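You operate a simulated robot arm through the tools that you are given. There is no shell and no other tool.

You run a simulated robot arm. Do the job below in one go: nothing can be reset, and whatever is moved stays where it is left.

## Task
Move the stop block to hole 2 with the red pin through it.
Fine: the red pin stands in the jig bench's pin block, and the black pin goes back there; turn socket knobs one and three fully loose; leave socket knob two tight.

The check looks at the end state, three seconds after you hand in, the way a careful person would. Anything else that was tipped, shoved, dropped, spilled or broken makes it a failure.

## Robot
A 7-joint arm with a fingered hand, fixed in place. Base frame: the origin is on the floor under the middle of its stand, x ahead of it, y to its left, z up. Units: mm, degrees, N and s.
It reaches about 1333 mm from its shoulder. Its first joint turns from -69.0 to 172.0 degrees. Payload 5 kg.
The TCP is the grasp point between the finger pads, 32 mm short of the fingertips. In the tool frame z runs along the fingers and y along their closing line. The gripper opens to 160 mm; its body begins 89 mm behind the TCP. The gripper is a hand of 3 fingers: y runs from the thumb to the fingers, the wrist lies at [0, 0, -252] in the tool frame, and closing takes about 1.5 s.
Orientation is that of the tool frame in the base frame, as a unit quaternion [x, y, z, w]. With the fingers straight down and closing along the base's y, the tool's x points along the base's -x, its y along +y and its z along -z.

## Interface
- The arm moves only by the tool send_rows. Its argument "deltas" is a list of rows, each a list of 2 entries, a list of its own where there are three numbers: the shift along the tool's x, y, z in cm, then the turn, a rotation vector about the tool's x, y, z in degrees. In form: [[[tx, ty, tz], [wx, wy, wz]], ...]. A call has 1 to 20 rows; each row is the pose to reach, as a shift and turn from the pose commanded when the call began, along the tool's axes at that moment. "hand" is the opening, from 0 (shut) to 1 (fully open), set as the call begins (left out, the last holds). A row lasts 0.2 s, in which the tool goes at most 50 mm and 8.6 degrees; a call with a longer step from one row to the next is refused whole, and so is a gripper value outside its range. A pose out of reach is approached as far as the arm can. The call stops where the force on the tool passes 90 N (or 10 N more than at its start, if that is more) or the arm is blocked; 0.2 s more then pass. Each finger travels about 108 mm/s and halts on what it meets, pressing with about 27 N; the grip force reading is that of the motor and also rises with nothing between the fingers. The clock runs only during rows and for 0.2 s after the last one: add rows that repeat a pose to give the fingers time. The reply holds the time, the measured pose of the TCP, the force on the tool along the base axes, the opening and the grip force, in the units named above and with some noise, with the torque about the TCP (base axes, N m) and any sound that the robot's microphone picked up.
- Cameras (640 x 400 px; columns grow to the right, rows downward): "scene" is fixed at [51.7, 649.1, 1424.5]; the picture's right is [-0.89, -0.46, 0.00], its down [-0.09, 0.18, -0.98] and it looks along [0.45, -0.87, -0.20] (base axes); focal length 323 px, centre (320, 200). "wrist" rides on the gripper at [65, -4, -116] in the tool frame; the picture's right is [0.06, 1.00, 0.00], its down [-0.87, 0.05, -0.49] and it looks along [-0.49, 0.03, 0.87] (tool axes); focal length 261 px, centre (320, 200). There is no depth. A picture from a camera that has moved, and an enlarged one, comes with that camera's place and axes in the base frame and with its lens.
- snapshot(camera): a new picture of that camera. No time passes.
- lift_body(by): slides the trunk up (or, below 0, down) by that many mm; the arm rides with it, the base frame stays. It gives what a move gives, with no picture.
- set_fingers(finger1, finger2, thumb_bend): sets how far each is bent, from 0 (flat) to 1 (curled in); at 0.3 the hand is open as for a grip, at 0.7 the pads meet at the TCP. One left out holds its place. A second passes; each finger stops where it meets its share of the squeeze, and holds until it gets a number again. A gripper value or a shape takes the hand back. It gives what a move gives, with no picture; readings hold the bend of each and the force on the fingers (four entries, about 0 where the hand has none), thumb and palm.
- hand_shape(shape): the hand has 3 fingers and takes this shape, open, in about a second: jaw (thumb against the fingers, like two jaws); tri (thumb and two fingers); tip (a fingertip pinch); poke (one finger out to press); point (the index stretched); flat (the hand flat); cup (the hand cupped); fist (a fist). The gripper value then closes the fingers along that shape, each until it touches; the sizes above hold for jaw. It gives what a move gives, with no picture.
- enlarge(camera, box): a new picture of the part [left, top, right, bottom] of that camera's present view, enlarged. No time passes.
- sign_off(): hands the job in; it is judged then, once.

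Places have to be worked out from the pictures, the camera data and where the tool is seen. Open the gripper and draw the arm clear of the work before you hand the job in, unless the task says otherwise.

The tools are called after "Emit:" as name(argument=value, ...) on one line, values as JSON. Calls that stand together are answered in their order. send_rows: Moves the arm, as the interface text tells. Its arguments: {"type":"object","properties":{"deltas":{"type":"array","items":{"type":"array"}},"hand":{"type":"number"}},"required":["deltas"]} The other tools are called the same way: lift_body (by) moves the trunk up or down; hand_shape (shape) gives the hand a shape; set_fingers (finger1, finger2, thumb_bend) moves the fingers one by one; snapshot (camera) takes a picture; enlarge (camera, box) takes an enlarged picture of a part of a camera's view; sign_off () hands the job in.

At the start:

```text
time: 0.0
ee_pos: [574.8, -374.3, 1227.6]
ee_rot: [0.0, 1.0, 0.0, -0.001]
contact_force: [1.1, 0.1, 0.3]
wrist_torque: [0.02, -0.02, -0.04]
grip_width: 159.7
gripper_force: 0.0
shape: jaw
bend: [0.3, 0.3, 0.3]
finger forces: [0.0, 0.0, 0.0, 0.0, 0.0, 0.0]
trunk travel left (down, up): [-675.0, 265.0]
```

scene: 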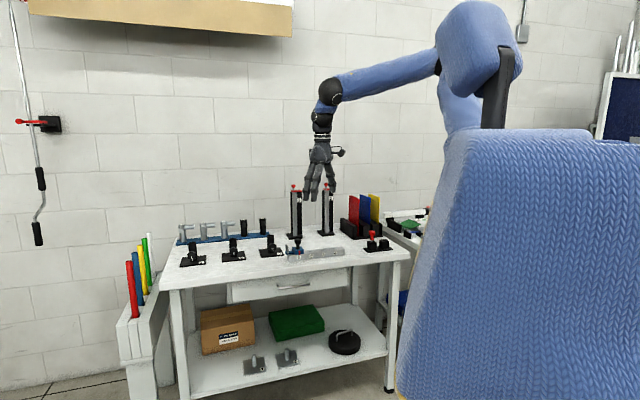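
wrist: 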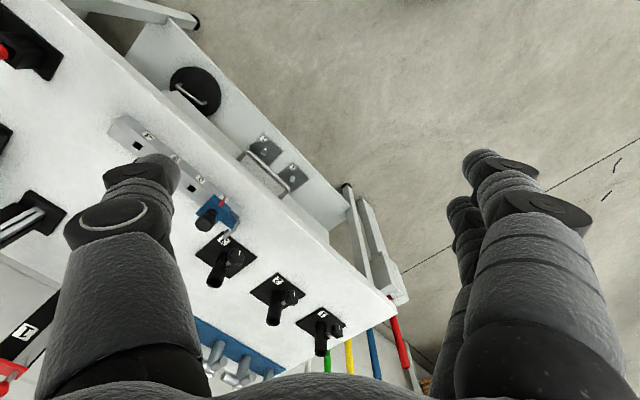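

I begin by looking more closely at the bench: the scene picture shows three knob units, a stop block on a rail and a pin block with red pin at right. I enlarge those parts.

Emit:
enlarge(camera="scene", box=[160, 180, 290, 270])

Emit:
enlarge(camera="scene", box=[270, 210, 410, 270])

Emit:
enlarge(camera="wrist", box=[90, 100, 350, 360])

```text
4.44 times, centred on (225, 225) of scene
camera zoom: at [51.7, 649.1, 1424.5], right [-0.89, -0.46, 0.0], down [-0.09, 0.18, -0.98], along [0.45, -0.87, -0.2], focal length 1436 px, centre (742, 89)
```

zoom: 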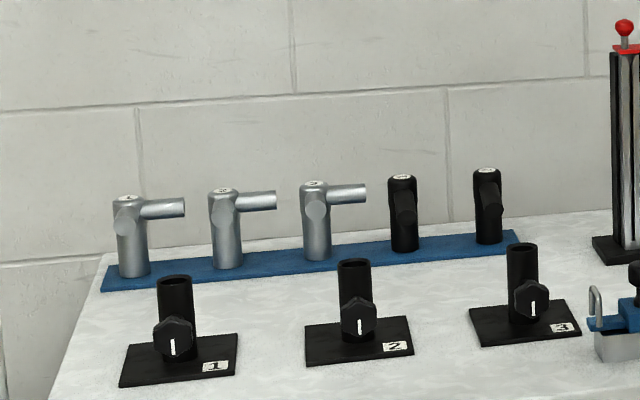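

```text
4.57 times, centred on (340, 240) of scene
camera zoom: at [51.7, 649.1, 1424.5], right [-0.89, -0.46, 0.0], down [-0.09, 0.18, -0.98], along [0.45, -0.87, -0.2], focal length 1477 px, centre (229, 17)
```

zoom: 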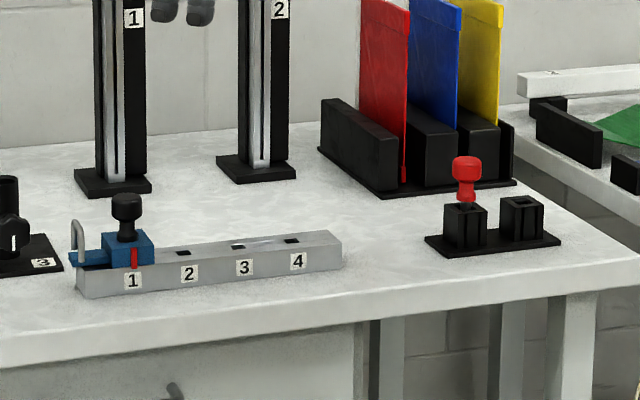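

```text
1.54 times, centred on (220, 230) of wrist
camera zoom: at [510.3, -378.6, 1344.2], right [-0.06, 1.0, 0.0], down [0.87, 0.05, 0.49], along [0.49, 0.03, -0.87], focal length 401 px, centre (474, 154)
```

zoom: 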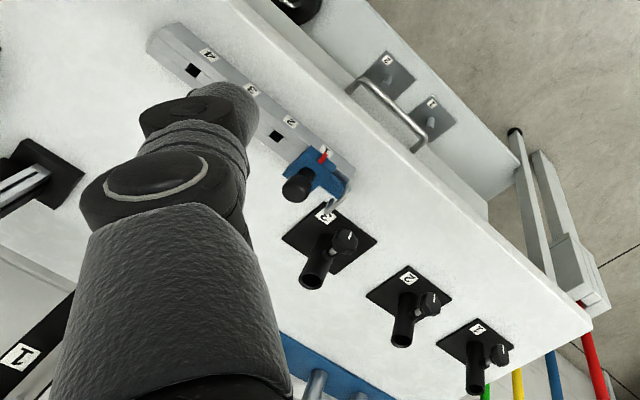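

The rail holes seem to run along about (0.7, 0.7) in the base frame, with the rail top near z = 878. I turn the hand by -45° about the tool's z so it lines up with the bench, staying in place in front of it, then look again.

Emit:
send_rows(deltas=[[[0, 0, 0], [0, 0, -7.5]], [[0, 0, 0], [0, 0, -15]], [[0, 0, 0], [0, 0, -22.5]], [[0, 0, 0], [0, 0, -30]], [[0, 0, 0], [0, 0, -37.5]], [[0, 0, 0], [0, 0, -45]]])

Emit:
snapshot(camera="wrist")

Emit:
snapshot(camera="scene")

```text
time: 1.4
ee_pos: [574.6, -375.8, 1227.8]
ee_rot: [-0.383, 0.924, 0.001, 0.0]
contact_force: [-0.9, -0.2, 0.0]
wrist_torque: [0.01, -0.01, -0.01]
grip_width: 159.9
gripper_force: 0.1
shape: jaw
bend: [0.3, 0.3, 0.3]
finger forces: [0.0, 0.1, 0.0, 0.1, 0.0, 0.0]
trunk travel left (down, up): [-675.0, 265.0]
```

```text
taken
camera wrist: at [532.4, -423.5, 1343.5], right [-0.75, 0.66, 0.0], down [0.58, 0.65, 0.49], along [0.32, 0.37, -0.87], focal length 261 px, centre (320, 200)
```

wrist: 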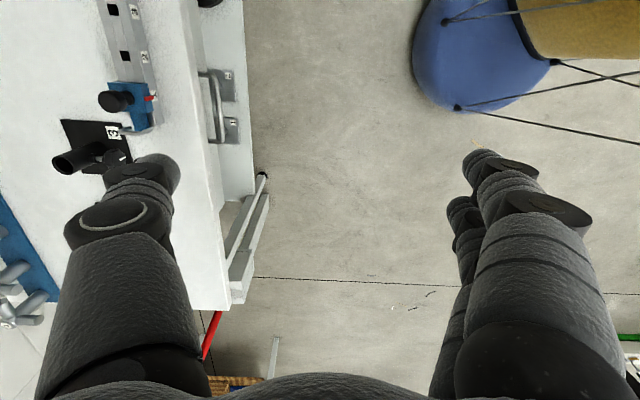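

```text
taken
```

scene: 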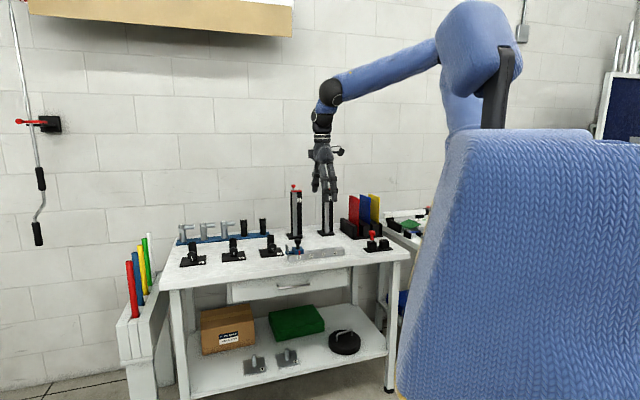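

The hand is aligned with the bench (front edge runs at about 44–45°). I move the TCP to above hole 2, well clear at z ≈ 1100, for a nearer look down.

Emit:
send_rows(deltas=[[[0.5, -3.8, 1.6], [0, 0, 0]], [[1.0, -7.6, 3.2], [0, 0, 0]], [[1.5, -11.4, 4.8], [0, 0, 0]], [[2.0, -15.2, 6.4], [0, 0, 0]], [[2.5, -19.0, 8.0], [0, 0, 0]], [[3.0, -22.8, 9.6], [0, 0, 0]], [[3.5, -26.6, 11.2], [0, 0, 0]], [[4.1, -30.5, 12.8], [0, 0, 0]]])

Emit:
snapshot(camera="wrist")

Emit:
snapshot(camera="scene")

```text
time: 3.2
ee_pos: [760.5, -621.5, 1102.0]
ee_rot: [-0.383, 0.924, 0.001, 0.0]
contact_force: [-0.5, -0.4, -0.7]
wrist_torque: [0.04, 0.03, 0.0]
grip_width: 160.0
gripper_force: 0.0
shape: jaw
bend: [0.3, 0.3, 0.3]
finger forces: [0.0, 0.0, 0.1, 0.1, 0.1, 0.0]
trunk travel left (down, up): [-675.0, 265.0]
```

```text
taken
camera wrist: at [717.6, -669.6, 1217.6], right [-0.75, 0.66, 0.0], down [0.58, 0.65, 0.49], along [0.32, 0.37, -0.87], focal length 261 px, centre (320, 200)
```

wrist: 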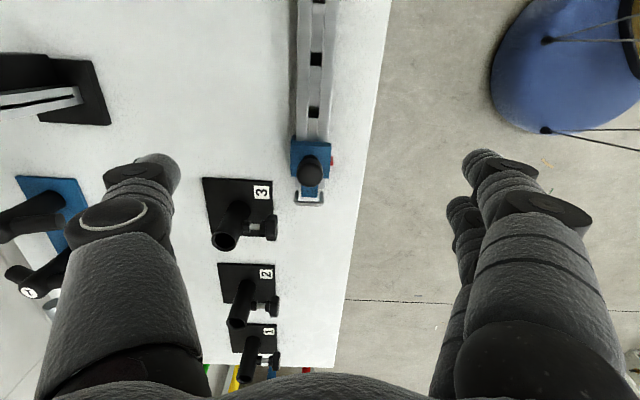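

```text
taken
```

scene: 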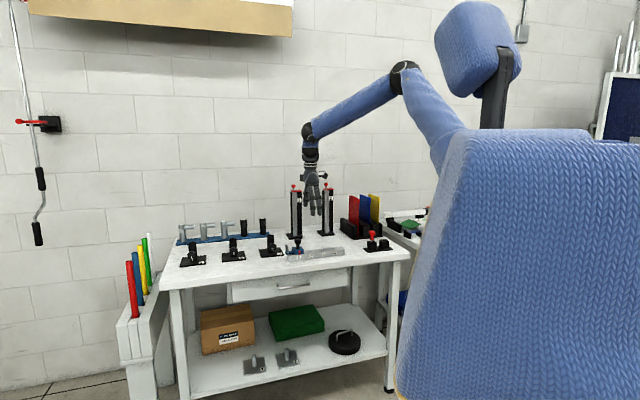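

The view is clear now: rail with the blue stop block, the three knob posts, all in line. I enlarge it to measure places.

Emit:
enlarge(camera="wrist", box=[260, 0, 400, 220])

Emit:
enlarge(camera="wrist", box=[190, 160, 350, 390])

Emit:
enlarge(camera="scene", box=[270, 230, 350, 280])

Emit:
enlarge(camera="scene", box=[340, 215, 420, 265])

Emit:
enlarge(camera="scene", box=[170, 225, 290, 275])

```text
1.82 times, centred on (330, 110) of wrist
camera zoom: at [717.6, -669.6, 1217.6], right [-0.75, 0.66, 0.0], down [0.58, 0.65, 0.49], along [0.32, 0.37, -0.87], focal length 474 px, centre (302, 364)
```

zoom: 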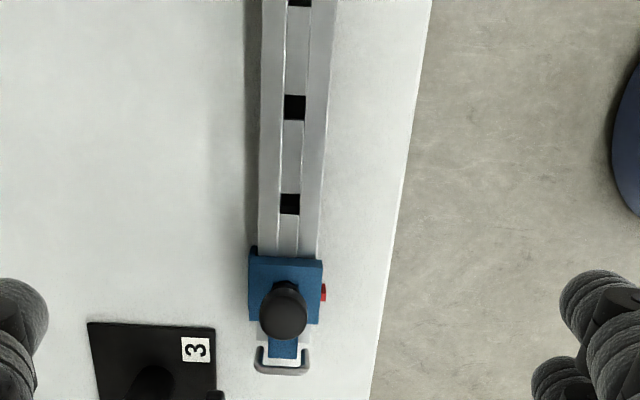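

```text
1.74 times, centred on (270, 275) of wrist
camera zoom: at [717.6, -669.6, 1217.6], right [-0.75, 0.66, 0.0], down [0.58, 0.65, 0.49], along [0.32, 0.37, -0.87], focal length 453 px, centre (407, 70)
```

zoom: 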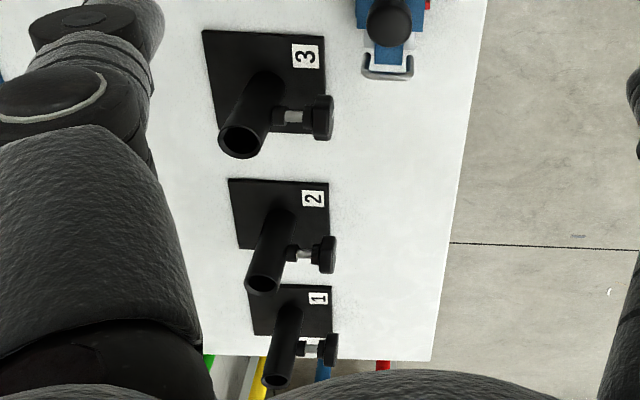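

```text
8.00 times, centred on (310, 255) of scene
camera zoom: at [51.7, 649.1, 1424.5], right [-0.89, -0.46, 0.0], down [-0.09, 0.18, -0.98], along [0.45, -0.87, -0.2], focal length 2584 px, centre (400, -240)
```

zoom: 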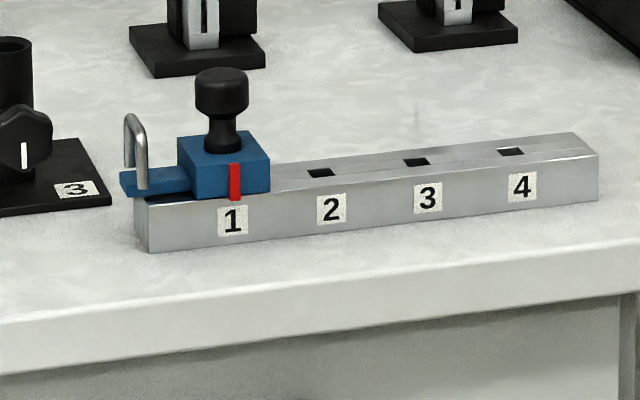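

```text
8.00 times, centred on (380, 240) of scene
camera zoom: at [51.7, 649.1, 1424.5], right [-0.89, -0.46, 0.0], down [-0.09, 0.18, -0.98], along [0.45, -0.87, -0.2], focal length 2584 px, centre (-160, -120)
```

zoom: 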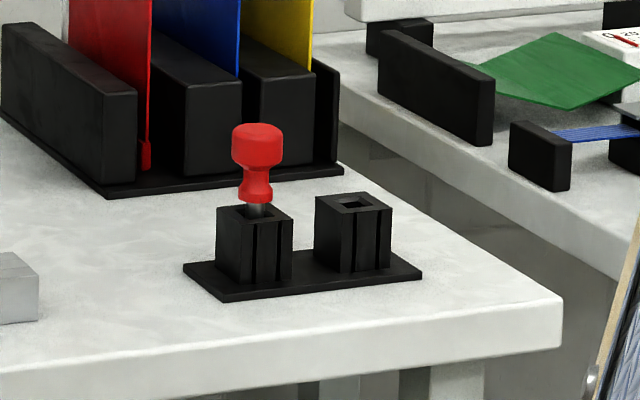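

```text
5.33 times, centred on (230, 250) of scene
camera zoom: at [51.7, 649.1, 1424.5], right [-0.89, -0.46, 0.0], down [-0.09, 0.18, -0.98], along [0.45, -0.87, -0.2], focal length 1723 px, centre (800, -67)
```

zoom: 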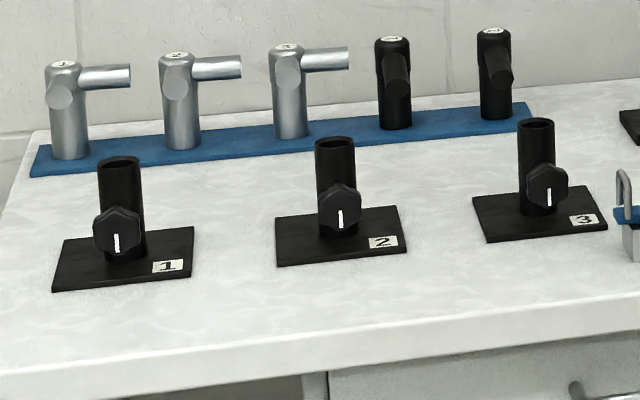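

I work in bench coordinates U=(x+y)/√2 (along the rail toward hole 1 and the knobs) and V=(x−y)/√2 (toward the wall): hole 2 ≈ U98, V986, z874; knob 3 ≈ U267, V1041, z895; knob 1 ≈ U621. I look at the hand itself to judge its size.

Emit:
enlarge(camera="scene", box=[285, 110, 350, 225])

Emit:
enlarge(camera="wrist", box=[430, 140, 630, 400])

Emit:
enlarge(camera="scene", box=[400, 0, 560, 200])

```text
3.48 times, centred on (318, 168) of scene
camera zoom: at [51.7, 649.1, 1424.5], right [-0.89, -0.46, 0.0], down [-0.09, 0.18, -0.98], along [0.45, -0.87, -0.2], focal length 1124 px, centre (329, 313)
```

zoom: 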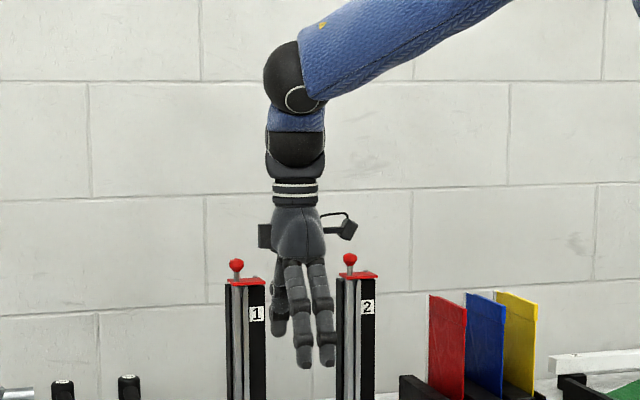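

```text
1.54 times, centred on (530, 270) of wrist
camera zoom: at [717.6, -669.6, 1217.6], right [-0.75, 0.66, 0.0], down [0.58, 0.65, 0.49], along [0.32, 0.37, -0.87], focal length 401 px, centre (-3, 92)
```

zoom: 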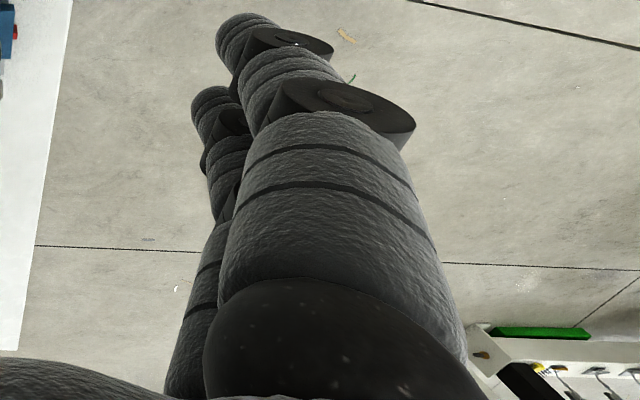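

```text
2.00 times, centred on (480, 100) of scene
camera zoom: at [51.7, 649.1, 1424.5], right [-0.89, -0.46, 0.0], down [-0.09, 0.18, -0.98], along [0.45, -0.87, -0.2], focal length 646 px, centre (0, 400)
```

zoom: 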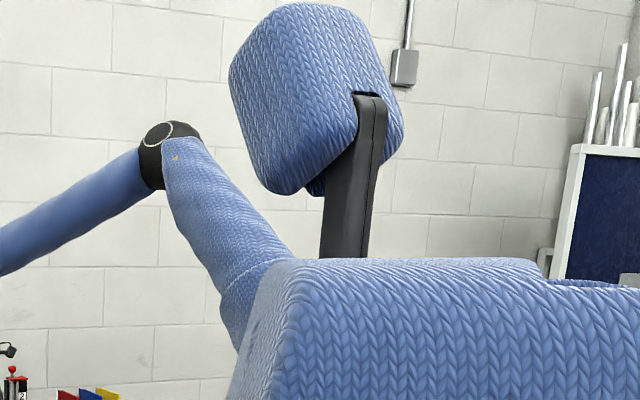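

The fingers are about 22 mm thick, the two of them at ±16 mm in tool x; the palm carries a box on its -x side, so I'll tilt the hand for the knobs later. First the black pin: I move over hole 1 (U≈158, V≈985) at TCP z ≈ 1010 and look.

Emit:
send_rows(deltas=[[[-2.0, -0.3, 1.0], [0, 0, 0]], [[-4.0, -0.6, 3.5], [0, 0, 0]], [[-6.0, -0.83, 6.5], [0, 0, 0]], [[-6.0, -0.83, 9.2], [0, 0, 0]]])

Emit:
snapshot(camera="wrist")

Emit:
enlarge(camera="scene", box=[260, 190, 350, 260])

```text
time: 4.2
ee_pos: [812.3, -583.1, 1009.4]
ee_rot: [-0.383, 0.924, 0.001, 0.0]
contact_force: [-0.4, 0.5, -0.3]
wrist_torque: [-0.01, 0.02, 0.01]
grip_width: 159.8
gripper_force: 0.1
shape: jaw
bend: [0.3, 0.3, 0.3]
finger forces: [0.0, 0.0, 0.0, 0.0, 0.1, 0.0]
trunk travel left (down, up): [-675.0, 265.0]
```

```text
taken
camera wrist: at [768.6, -631.6, 1124.1], right [-0.75, 0.66, 0.0], down [0.58, 0.65, 0.49], along [0.33, 0.37, -0.87], focal length 261 px, centre (320, 200)
```

wrist: 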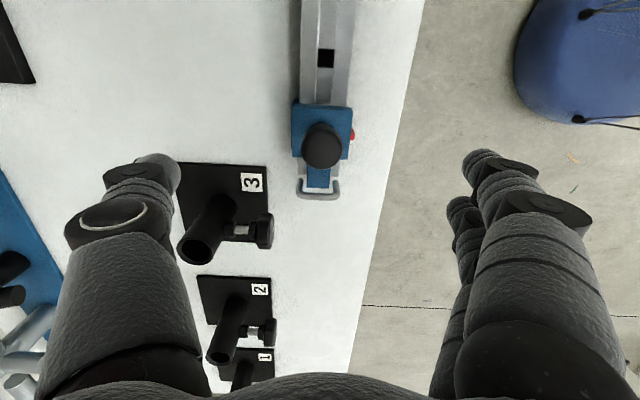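

```text
5.71 times, centred on (305, 225) of scene
camera zoom: at [51.7, 649.1, 1424.5], right [-0.89, -0.46, 0.0], down [-0.09, 0.18, -0.98], along [0.45, -0.87, -0.2], focal length 1846 px, centre (406, 57)
```

zoom: 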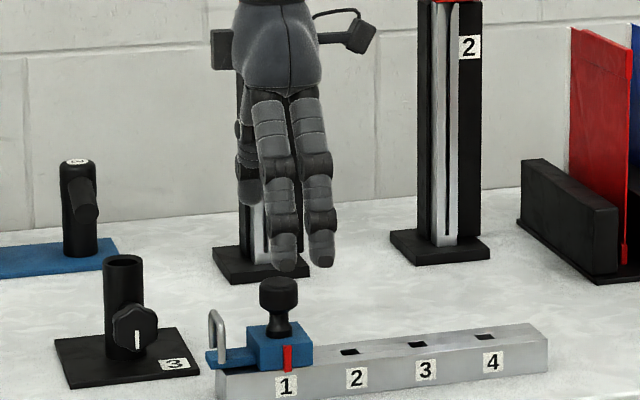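

The pin sits nearly under the TCP. I enlarge the wrist picture to measure the head centre and the holes.

Emit:
enlarge(camera="wrist", box=[270, 30, 380, 210])

Emit:
enlarge(camera="scene", box=[285, 225, 325, 260])

```text
2.22 times, centred on (325, 120) of wrist
camera zoom: at [768.6, -631.6, 1124.1], right [-0.75, 0.66, 0.0], down [0.58, 0.65, 0.49], along [0.33, 0.37, -0.87], focal length 579 px, centre (309, 378)
```

zoom: 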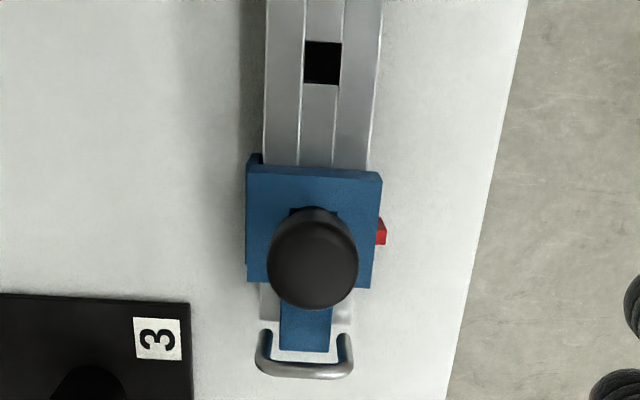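

```text
11.43 times, centred on (305, 242) of scene
camera zoom: at [51.7, 649.1, 1424.5], right [-0.89, -0.46, 0.0], down [-0.09, 0.18, -0.98], along [0.45, -0.87, -0.2], focal length 3692 px, centre (491, -286)
```

zoom: 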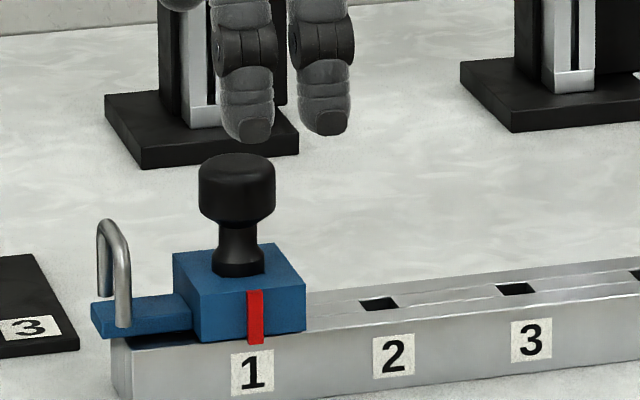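

Black pin: head about z 920–942 at U≈157.5, V≈985; block top about z 896. Before grasping I go over to the pin block (U≈-231 and -300, V≈991) to measure its two holes with the wrist camera.

Emit:
send_rows(deltas=[[[4.2, 0, -0.8], [0, 0, 0]], [[8.4, 0, -1.6], [0, 0, 0]], [[12.6, 0, -2.4], [0, 0, 0]], [[16.8, 0, -3.2], [0, 0, 0]], [[21.0, 0, -4.0], [0, 0, 0]], [[25.2, 0, -4.8], [0, 0, 0]], [[29.4, 0, -5.0], [0, 0, 0]], [[33.6, 0, -5.0], [0, 0, 0]], [[37.8, 0, -5.0], [0, 0, 0]], [[40.5, 0, -5.0], [0, 0, 0]]])

Emit:
snapshot(camera="wrist")

Emit:
snapshot(camera="scene")

```text
time: 6.4
ee_pos: [525.4, -870.1, 1058.2]
ee_rot: [-0.383, 0.924, 0.0, 0.0]
contact_force: [0.1, -1.1, -0.2]
wrist_torque: [0.01, 0.02, 0.01]
grip_width: 159.9
gripper_force: 0.0
shape: jaw
bend: [0.3, 0.3, 0.3]
finger forces: [0.0, 0.1, 0.0, 0.0, 0.1, 0.0]
trunk travel left (down, up): [-675.0, 265.0]
```

```text
taken
camera wrist: at [482.9, -919.9, 1173.8], right [-0.75, 0.66, 0.0], down [0.58, 0.65, 0.49], along [0.32, 0.37, -0.87], focal length 261 px, centre (320, 200)
```

wrist: 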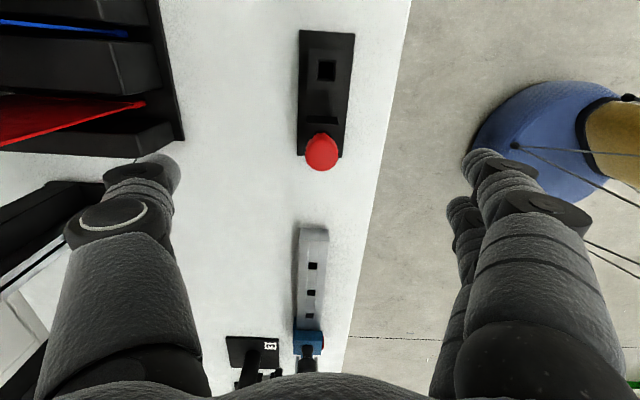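

```text
taken
```

scene: 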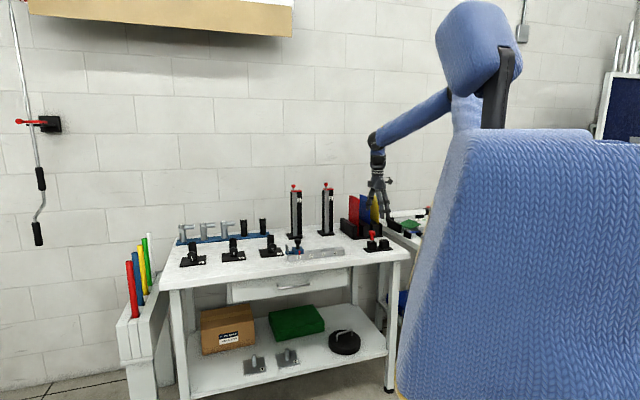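

The pin block and red pin are in clear view. I enlarge them to measure.

Emit:
enlarge(camera="wrist", box=[270, 20, 390, 180])

Emit:
enlarge(camera="scene", box=[355, 225, 405, 260])

```text
2.50 times, centred on (330, 100) of wrist
camera zoom: at [482.9, -919.9, 1173.8], right [-0.75, 0.66, 0.0], down [0.58, 0.65, 0.49], along [0.32, 0.37, -0.87], focal length 652 px, centre (295, 450)
```

zoom: 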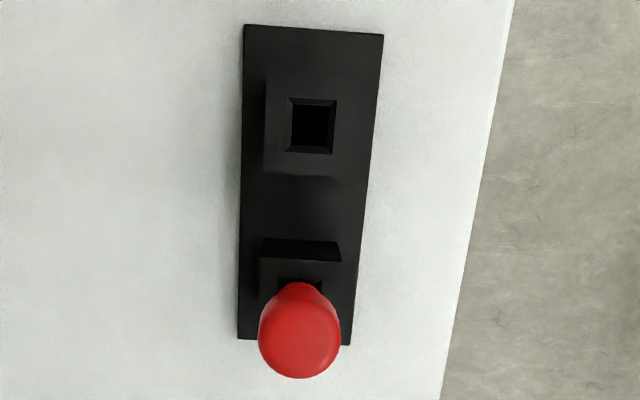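

```text
11.43 times, centred on (380, 242) of scene
camera zoom: at [51.7, 649.1, 1424.5], right [-0.89, -0.46, 0.0], down [-0.09, 0.18, -0.98], along [0.45, -0.87, -0.2], focal length 3692 px, centre (-366, -286)
```

zoom: 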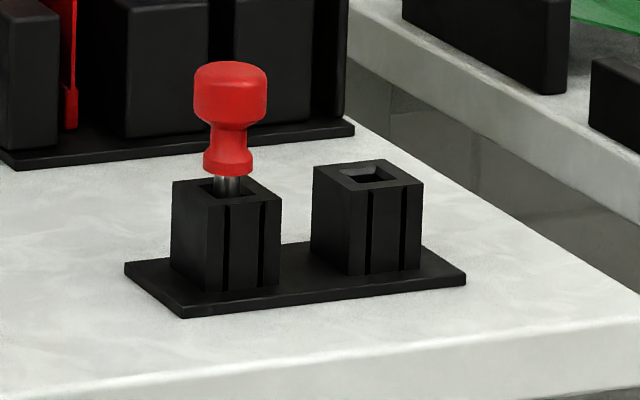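

Red pin: U≈-230, V≈985, head top z≈945; empty socket: U≈-295, V≈984.5, top z≈890, hole about 14 mm with a chamfer, shaft about 11 mm. Now I go back over the black pin at z≈1010.

Emit:
send_rows(deltas=[[[-4.2, 0, 0], [0, 0, 0]], [[-8.4, 0, 0], [0, 0, 0]], [[-12.6, 0, 0], [0, 0, 0]], [[-16.8, 0, 0], [0, 0, 0]], [[-21.0, 0, 0.5], [0, 0, 0]], [[-25.2, 0, 1.5], [0, 0, 0]], [[-29.4, 0, 2.5], [0, 0, 0]], [[-33.6, 0.05, 3.5], [0, 0, 0]], [[-37.5, 0.1, 4.3], [0, 0, 0]], [[-40.1, 0.15, 4.8], [0, 0, 0]], [[-40.1, 0.15, 4.8], [0, 0, 0]], [[-40.1, 0.15, 4.8], [0, 0, 0]], [[-40.1, 0.15, 4.8], [0, 0, 0]]])

Emit:
enlarge(camera="wrist", box=[260, 80, 380, 240])

```text
time: 9.2
ee_pos: [805.8, -585.2, 1008.3]
ee_rot: [-0.383, 0.924, 0.0, 0.0]
contact_force: [0.6, 0.1, 0.1]
wrist_torque: [0.0, 0.0, -0.01]
grip_width: 159.8
gripper_force: 0.1
shape: jaw
bend: [0.3, 0.3, 0.3]
finger forces: [0.0, 0.0, 0.0, 0.1, 0.0, 0.0]
trunk travel left (down, up): [-675.0, 265.0]
```

```text
2.50 times, centred on (320, 160) of wrist
camera zoom: at [763.9, -633.3, 1124.9], right [-0.75, 0.66, 0.0], down [0.58, 0.65, 0.49], along [0.33, 0.37, -0.87], focal length 652 px, centre (320, 300)
```

zoom: 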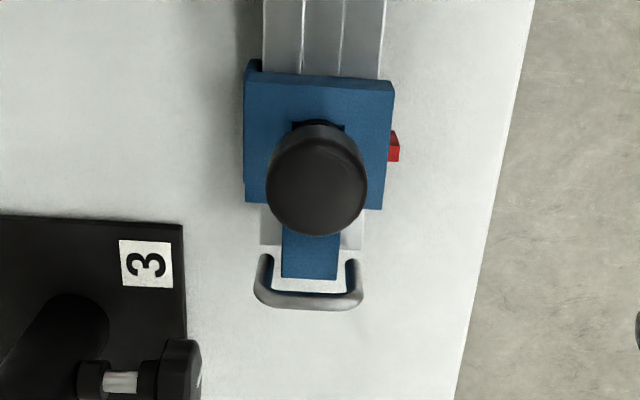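

The pin's head is about 1 mm off the TCP in V. I lower to z≈937 with the hand open, then check the picture before closing.

Emit:
send_rows(deltas=[[[0, -0.12, 2.4], [0, 0, 0]], [[0, -0.12, 4.8], [0, 0, 0]], [[0, -0.12, 7.1], [0, 0, 0]], [[0, -0.12, 7.1], [0, 0, 0]], [[0, -0.12, 7.1], [0, 0, 0]]])

Emit:
snapshot(camera="wrist")

Emit:
enlarge(camera="scene", box=[270, 200, 340, 260])

```text
time: 10.4
ee_pos: [811.0, -587.0, 937.8]
ee_rot: [-0.382, 0.924, 0.0, 0.0]
contact_force: [0.6, -0.1, 0.6]
wrist_torque: [0.04, 0.02, -0.01]
grip_width: 159.9
gripper_force: 0.0
shape: jaw
bend: [0.3, 0.3, 0.3]
finger forces: [0.1, 0.1, 0.0, 0.0, 0.0, 0.1]
trunk travel left (down, up): [-675.0, 265.0]
```

```text
taken
camera wrist: at [766.6, -636.5, 1054.5], right [-0.75, 0.66, 0.0], down [0.58, 0.65, 0.49], along [0.33, 0.37, -0.87], focal length 261 px, centre (320, 200)
```

wrist: 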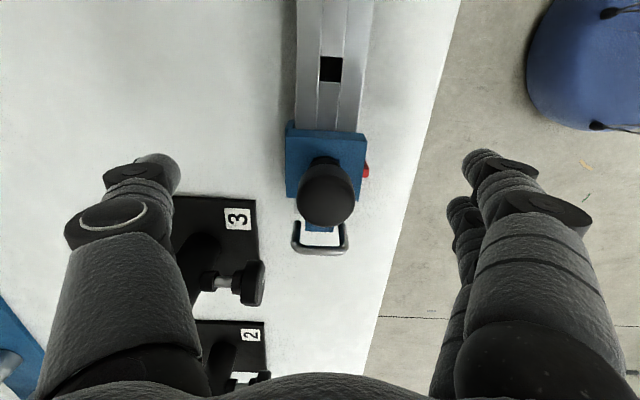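

```text
6.67 times, centred on (305, 230) of scene
camera zoom: at [51.7, 649.1, 1424.5], right [-0.89, -0.46, 0.0], down [-0.09, 0.18, -0.98], along [0.45, -0.87, -0.2], focal length 2154 px, centre (420, 0)
```

zoom: 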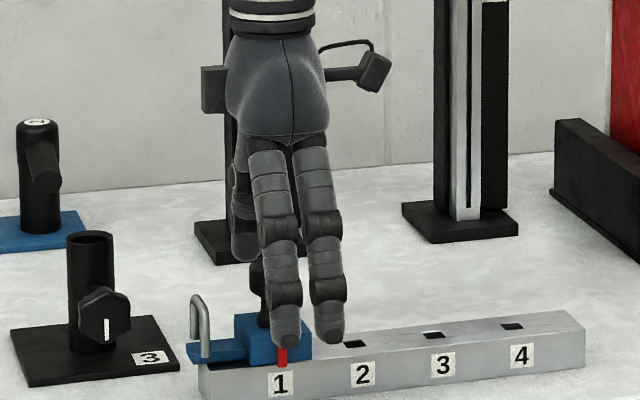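

The pictures and reading put the TCP at V≈988, about 2.8 mm behind the pin. I shift it forward by that and read again.

Emit:
send_rows(deltas=[[[0, 0.28, 0], [0, 0, 0]], [[0, 0.28, 0], [0, 0, 0]], [[0, 0.28, 0], [0, 0, 0]]])

Emit:
enlarge(camera="wrist", box=[260, 130, 380, 260])

```text
time: 11.2
ee_pos: [806.8, -586.0, 938.1]
ee_rot: [-0.382, 0.924, -0.001, 0.0]
contact_force: [0.1, 0.6, 0.2]
wrist_torque: [0.01, 0.02, 0.01]
grip_width: 160.0
gripper_force: 0.0
shape: jaw
bend: [0.3, 0.3, 0.3]
finger forces: [0.0, 0.1, 0.1, 0.1, 0.1, 0.0]
trunk travel left (down, up): [-675.0, 265.0]
```

```text
3.08 times, centred on (320, 195) of wrist
camera zoom: at [763.6, -634.1, 1054.5], right [-0.75, 0.66, 0.0], down [0.58, 0.65, 0.49], along [0.33, 0.37, -0.87], focal length 802 px, centre (320, 215)
```

zoom: 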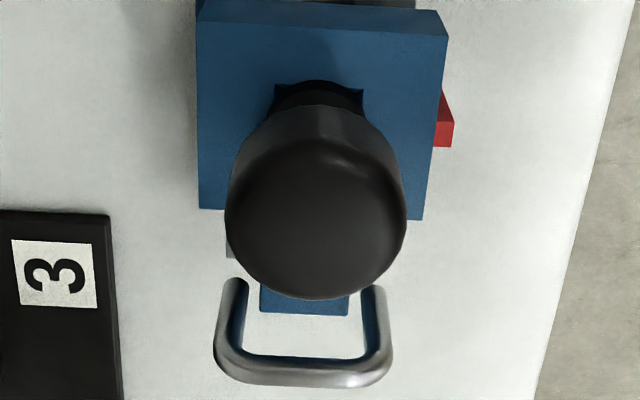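

The TCP is now within 1 mm of the pin. I close the hand on the head without moving.

Emit:
send_rows(deltas=[[[0, 0, 0], [0, 0, 0]], [[0, 0, 0], [0, 0, 0]], [[0, 0, 0], [0, 0, 0]], [[0, 0, 0], [0, 0, 0]], [[0, 0, 0], [0, 0, 0]], [[0, 0, 0], [0, 0, 0]], [[0, 0, 0], [0, 0, 0]], [[0, 0, 0], [0, 0, 0]]], hand=0)

Emit:
snapshot(camera="wrist")

Emit:
enlarge(camera="scene", box=[270, 200, 340, 260])

```text
time: 13.0
ee_pos: [807.1, -586.3, 937.7]
ee_rot: [-0.383, 0.924, 0.0, 0.0]
contact_force: [0.5, -1.2, 0.7]
wrist_torque: [-0.01, -0.02, 0.03]
grip_width: 19.6
gripper_force: 27.3
shape: jaw
bend: [0.71, 0.72, 0.7]
finger forces: [9.9, 12.2, 0.0, 0.0, 24.2, 0.0]
trunk travel left (down, up): [-675.0, 265.0]
```

```text
taken
camera wrist: at [763.7, -634.2, 1054.3], right [-0.75, 0.66, 0.0], down [0.58, 0.65, 0.49], along [0.33, 0.37, -0.87], focal length 261 px, centre (320, 200)
```

wrist: 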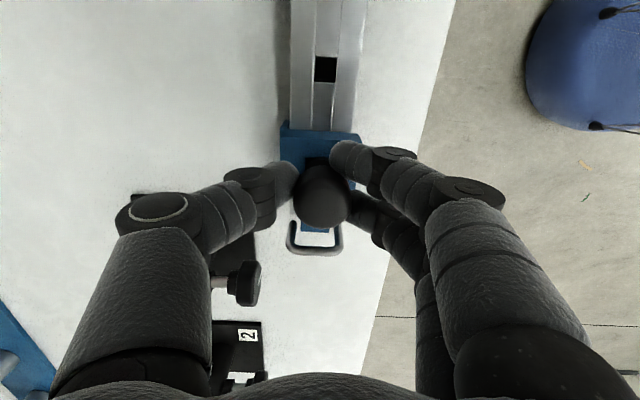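

```text
6.67 times, centred on (305, 230) of scene
camera zoom: at [51.7, 649.1, 1424.5], right [-0.89, -0.46, 0.0], down [-0.09, 0.18, -0.98], along [0.45, -0.87, -0.2], focal length 2154 px, centre (420, 0)
```

zoom: 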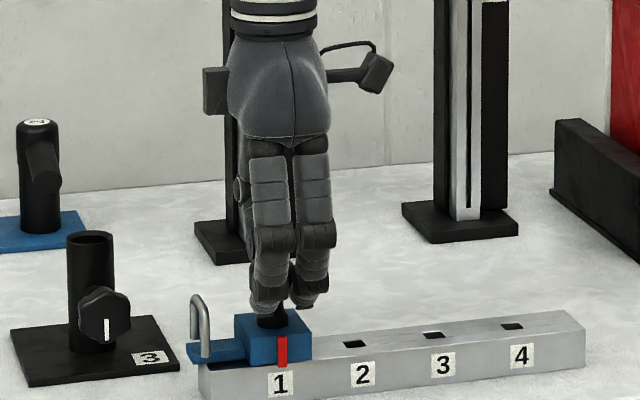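

The pin is held (forces 10, 12 and 24 N). I lift straight up slowly, watching force and block.

Emit:
send_rows(deltas=[[[0, 0, -0.5], [0, 0, 0]], [[0, 0, -1.0], [0, 0, 0]], [[0, 0, -2.0], [0, 0, 0]], [[0, 0, -3.0], [0, 0, 0]], [[0, 0, -3.0], [0, 0, 0]]])

Emit:
enlarge(camera="scene", box=[270, 200, 340, 260])

Emit:
snapshot(camera="wrist")

```text
time: 14.2
ee_pos: [805.2, -585.0, 969.2]
ee_rot: [-0.383, 0.924, 0.0, -0.001]
contact_force: [0.8, -0.4, -0.5]
wrist_torque: [-0.09, -0.07, 0.0]
grip_width: 19.3
gripper_force: 27.5
shape: jaw
bend: [0.71, 0.72, 0.7]
finger forces: [10.1, 12.5, 0.0, 0.0, 25.5, 0.0]
trunk travel left (down, up): [-675.0, 265.0]
```

```text
6.67 times, centred on (305, 230) of scene
camera zoom: at [51.7, 649.1, 1424.5], right [-0.89, -0.46, 0.0], down [-0.09, 0.18, -0.98], along [0.45, -0.87, -0.2], focal length 2154 px, centre (420, 0)
```

zoom: 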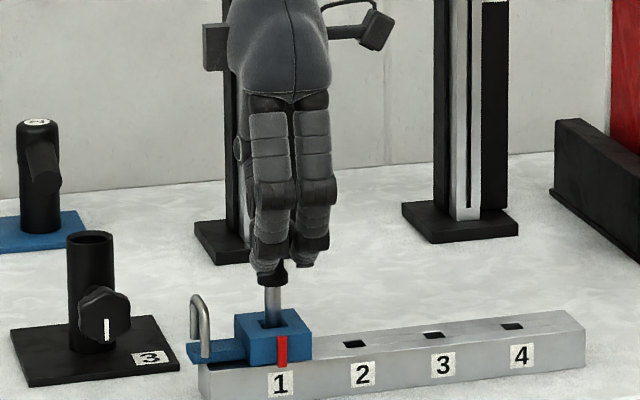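

```text
taken
camera wrist: at [762.4, -633.3, 1085.5], right [-0.75, 0.66, 0.0], down [0.58, 0.65, 0.49], along [0.33, 0.37, -0.87], focal length 261 px, centre (320, 200)
```

wrist: 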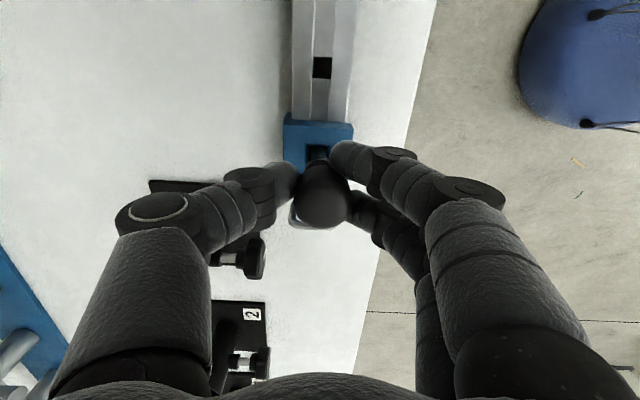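

The pin is coming out and the block stays put. I raise it further to z≈1040 to get the shaft fully clear.

Emit:
send_rows(deltas=[[[0, 0, -1.5], [0, 0, 0]], [[0, 0, -3.0], [0, 0, 0]], [[0, 0, -5.0], [0, 0, 0]], [[0, 0, -7.2], [0, 0, 0]], [[0, 0, -7.2], [0, 0, 0]], [[0, 0, -7.2], [0, 0, 0]]])

Emit:
enlarge(camera="scene", box=[270, 190, 340, 260])

Emit:
enlarge(camera="wrist", box=[260, 60, 380, 260])

```text
time: 15.6
ee_pos: [803.6, -584.2, 1040.2]
ee_rot: [-0.383, 0.924, 0.0, 0.0]
contact_force: [-0.2, 0.6, -1.2]
wrist_torque: [0.0, -0.03, 0.02]
grip_width: 19.7
gripper_force: 26.9
shape: jaw
bend: [0.71, 0.72, 0.7]
finger forces: [10.3, 13.0, 0.0, 0.0, 24.5, 0.0]
trunk travel left (down, up): [-675.0, 265.0]
```

```text
5.71 times, centred on (305, 225) of scene
camera zoom: at [51.7, 649.1, 1424.5], right [-0.89, -0.46, 0.0], down [-0.09, 0.18, -0.98], along [0.45, -0.87, -0.2], focal length 1846 px, centre (406, 57)
```

zoom: 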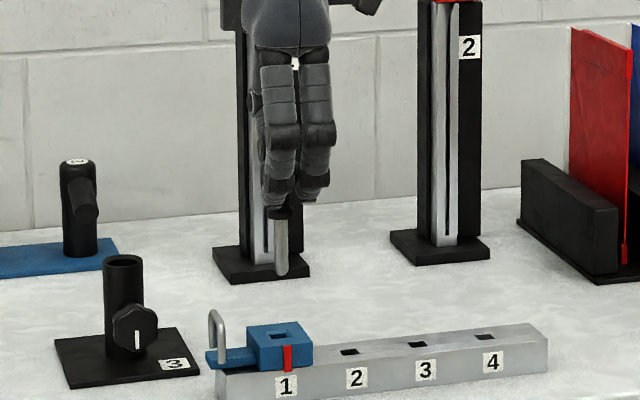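

```text
2.00 times, centred on (320, 160) of wrist
camera zoom: at [760.2, -633.3, 1156.3], right [-0.75, 0.66, 0.0], down [0.58, 0.65, 0.49], along [0.33, 0.37, -0.87], focal length 521 px, centre (320, 280)
```

zoom: 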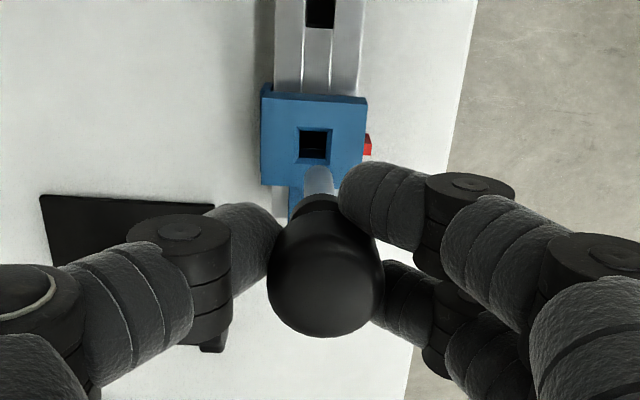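

The black pin is free, about 52–55 mm of round shaft showing, and the block hasn't moved. I enlarge the wrist view to see how the pin sits in the hand.

Emit:
enlarge(camera="wrist", box=[290, 110, 350, 170])

Emit:
enlarge(camera="scene", box=[290, 215, 320, 245])

```text
6.67 times, centred on (320, 140) of wrist
camera zoom: at [760.2, -633.3, 1156.3], right [-0.75, 0.66, 0.0], down [0.58, 0.65, 0.49], along [0.33, 0.37, -0.87], focal length 1738 px, centre (320, 600)
```

zoom: 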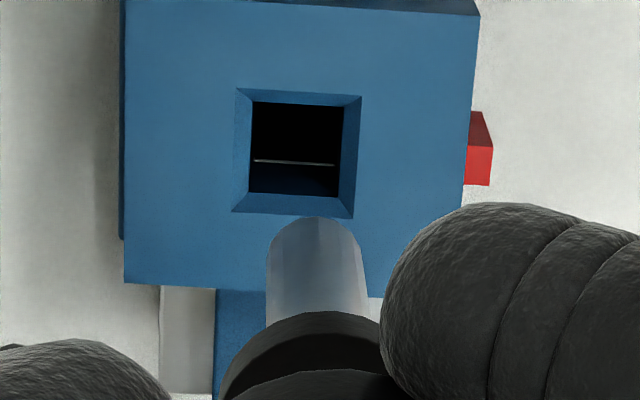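

```text
13.33 times, centred on (305, 230) of scene
camera zoom: at [51.7, 649.1, 1424.5], right [-0.89, -0.46, 0.0], down [-0.09, 0.18, -0.98], along [0.45, -0.87, -0.2], focal length 4308 px, centre (520, -200)
```

zoom: 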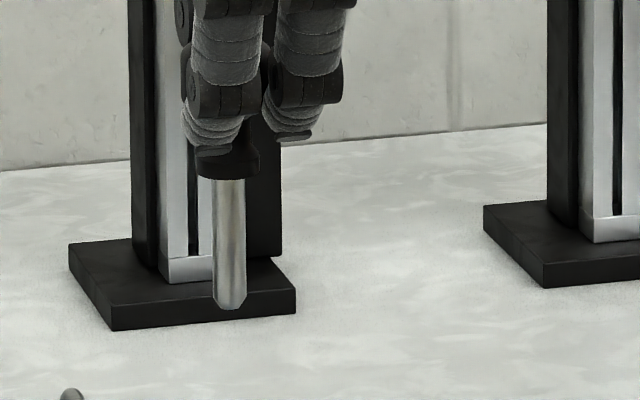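

The pin's tip is nearly under the TCP (about 0.9 mm toward the wall), tip about 87 mm below it. I carry it at z≈1070 to above the empty socket (U≈-295, V≈984).

Emit:
send_rows(deltas=[[[0, 0, -3.0], [0, 0, 0]], [[4.2, -0.02, -3.0], [0, 0, 0]], [[8.4, -0.04, -3.0], [0, 0, 0]], [[12.6, -0.06, -3.0], [0, 0, 0]], [[16.8, -0.08, -3.0], [0, 0, 0]], [[21.0, -0.1, -3.0], [0, 0, 0]], [[25.2, -0.12, -3.0], [0, 0, 0]], [[29.4, -0.14, -3.0], [0, 0, 0]], [[33.6, -0.16, -3.0], [0, 0, 0]], [[37.8, -0.18, -3.0], [0, 0, 0]], [[42.0, -0.2, -3.0], [0, 0, 0]], [[45.0, -0.21, -3.0], [0, 0, 0]], [[45.0, -0.21, -3.0], [0, 0, 0]], [[45.0, -0.21, -3.0], [0, 0, 0]]])

Emit:
enlarge(camera="wrist", box=[260, 60, 380, 260])

Emit:
enlarge(camera="scene", box=[350, 190, 420, 260])

```text
time: 18.6
ee_pos: [488.4, -903.7, 1073.4]
ee_rot: [-0.383, 0.924, 0.0, 0.0]
contact_force: [0.5, 0.0, -0.7]
wrist_torque: [0.02, -0.01, 0.0]
grip_width: 19.3
gripper_force: 26.8
shape: jaw
bend: [0.71, 0.72, 0.7]
finger forces: [10.4, 12.2, 0.0, 0.0, 24.0, 0.0]
trunk travel left (down, up): [-675.0, 265.0]
```

```text
2.00 times, centred on (320, 160) of wrist
camera zoom: at [445.4, -951.9, 1188.9], right [-0.75, 0.66, 0.0], down [0.58, 0.65, 0.49], along [0.33, 0.37, -0.87], focal length 521 px, centre (320, 280)
```

zoom: 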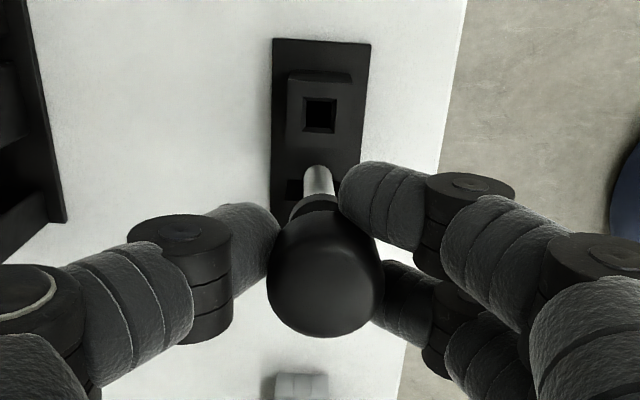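

```text
5.71 times, centred on (385, 225) of scene
camera zoom: at [51.7, 649.1, 1424.5], right [-0.89, -0.46, 0.0], down [-0.09, 0.18, -0.98], along [0.45, -0.87, -0.2], focal length 1846 px, centre (-51, 57)
```

zoom: 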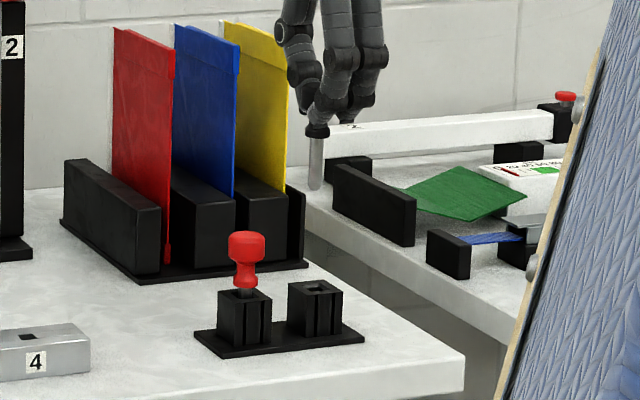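

Hole estimated at U≈-296, V≈984.6; the TCP reads about U-293.4, V984.2. I shift 2.5 mm and lower until the tip is about 12 mm above the socket, then check.

Emit:
send_rows(deltas=[[[0.25, 0.04, 3.0], [0, 0, 0]], [[0.25, 0.04, 6.0], [0, 0, 0]], [[0.25, 0.04, 8.4], [0, 0, 0]], [[0.25, 0.04, 8.4], [0, 0, 0]], [[0.25, 0.04, 8.4], [0, 0, 0]]])

Emit:
enlarge(camera="wrist", box=[285, 105, 355, 175])

Emit:
enlarge(camera="scene", box=[360, 215, 410, 260])

```text
time: 19.8
ee_pos: [485.8, -905.7, 990.0]
ee_rot: [-0.382, 0.924, 0.0, 0.0]
contact_force: [0.3, 0.1, -0.7]
wrist_torque: [0.0, 0.02, 0.01]
grip_width: 19.6
gripper_force: 27.0
shape: jaw
bend: [0.71, 0.72, 0.7]
finger forces: [10.5, 12.4, 0.1, 0.1, 24.1, 0.0]
trunk travel left (down, up): [-675.0, 265.0]
```

```text
5.71 times, centred on (320, 140) of wrist
camera zoom: at [443.3, -954.8, 1106.0], right [-0.75, 0.66, 0.0], down [0.58, 0.65, 0.49], along [0.33, 0.37, -0.87], focal length 1489 px, centre (320, 543)
```

zoom: 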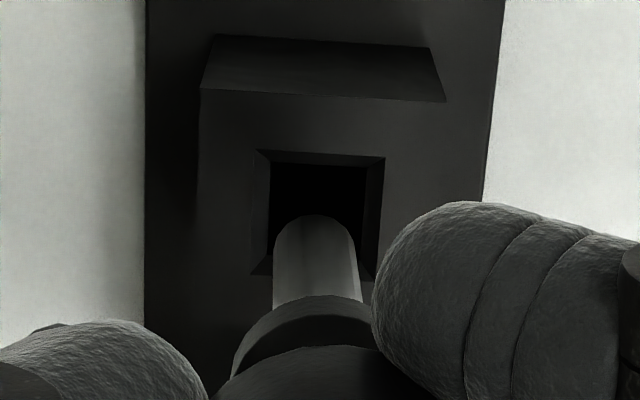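

```text
8.89 times, centred on (385, 238) of scene
camera zoom: at [51.7, 649.1, 1424.5], right [-0.89, -0.46, 0.0], down [-0.09, 0.18, -0.98], along [0.45, -0.87, -0.2], focal length 2872 px, centre (-258, -133)
```

zoom: 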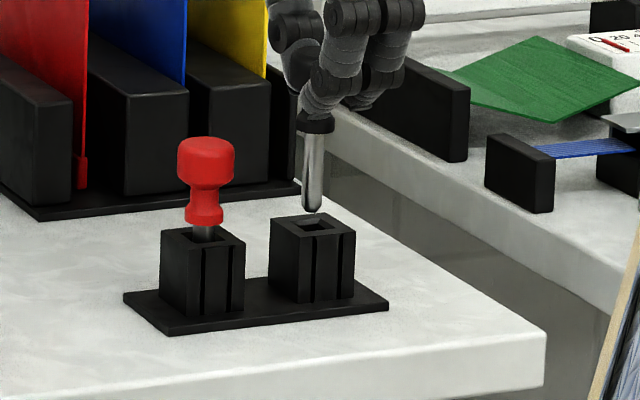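

The tip lines up with the hole to within about half a millimetre. I nudge that and lower the pin 44 mm in small steps.

Emit:
send_rows(deltas=[[[-0.04, 0.04, 0.5], [0, 0, 0]], [[-0.04, 0.04, 1.2], [0, 0, 0]], [[-0.04, 0.04, 1.9], [0, 0, 0]], [[-0.04, 0.04, 2.6], [0, 0, 0]], [[-0.04, 0.04, 3.3], [0, 0, 0]], [[-0.04, 0.04, 3.9], [0, 0, 0]], [[-0.04, 0.04, 4.4], [0, 0, 0]], [[-0.04, 0.04, 4.4], [0, 0, 0]]])

Emit:
enlarge(camera="scene", box=[360, 215, 410, 260])

Emit:
enlarge(camera="wrist", box=[260, 90, 380, 260])

```text
time: 21.6
ee_pos: [484.5, -904.6, 942.9]
ee_rot: [-0.383, 0.924, 0.0, 0.0]
contact_force: [-0.4, -3.3, -0.1]
wrist_torque: [-0.17, 0.01, 0.0]
grip_width: 19.4
gripper_force: 26.7
shape: jaw
bend: [0.71, 0.72, 0.7]
finger forces: [11.6, 11.8, 0.1, 0.1, 25.7, 0.0]
trunk travel left (down, up): [-675.0, 265.0]
```

```text
8.89 times, centred on (385, 238) of scene
camera zoom: at [51.7, 649.1, 1424.5], right [-0.89, -0.46, 0.0], down [-0.09, 0.18, -0.98], along [0.45, -0.87, -0.2], focal length 2872 px, centre (-258, -133)
```

zoom: 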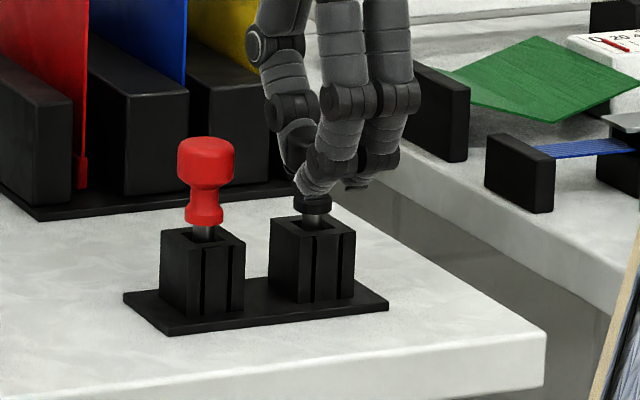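

```text
2.35 times, centred on (320, 175) of wrist
camera zoom: at [443.2, -953.6, 1058.5], right [-0.75, 0.66, 0.0], down [0.58, 0.65, 0.49], along [0.33, 0.37, -0.87], focal length 613 px, centre (320, 259)
```

zoom: 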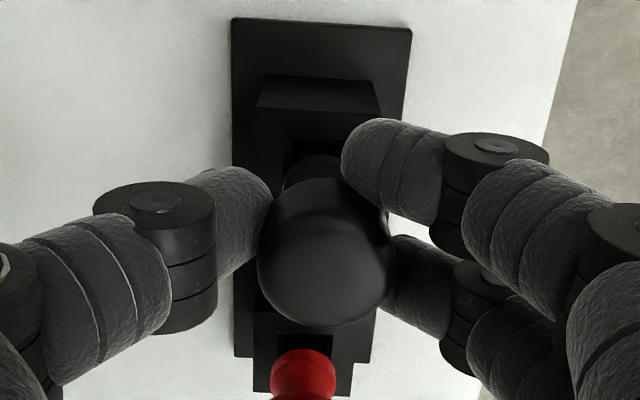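

The shaft is in the socket with only about 3 mm lateral force. I lower a few millimetres more to seat it like the red one.

Emit:
send_rows(deltas=[[[0, 0, 0.2], [0, 0, 0]], [[0, 0, 0.4], [0, 0, 0]], [[0, 0, 0.4], [0, 0, 0]]])

Emit:
enlarge(camera="scene", box=[360, 215, 410, 260])

```text
time: 22.4
ee_pos: [486.0, -904.4, 940.4]
ee_rot: [-0.382, 0.924, -0.001, -0.001]
contact_force: [-1.1, -6.4, 14.6]
wrist_torque: [-0.27, 0.03, -0.02]
grip_width: 19.9
gripper_force: 27.4
shape: jaw
bend: [0.71, 0.72, 0.71]
finger forces: [14.5, 11.9, 0.0, 0.0, 30.4, 0.0]
trunk travel left (down, up): [-675.0, 265.0]
```

```text
8.89 times, centred on (385, 238) of scene
camera zoom: at [51.7, 649.1, 1424.5], right [-0.89, -0.46, 0.0], down [-0.09, 0.18, -0.98], along [0.45, -0.87, -0.2], focal length 2872 px, centre (-258, -133)
```

zoom: 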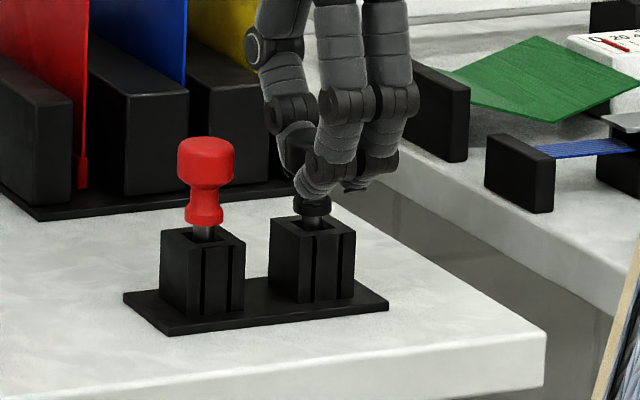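

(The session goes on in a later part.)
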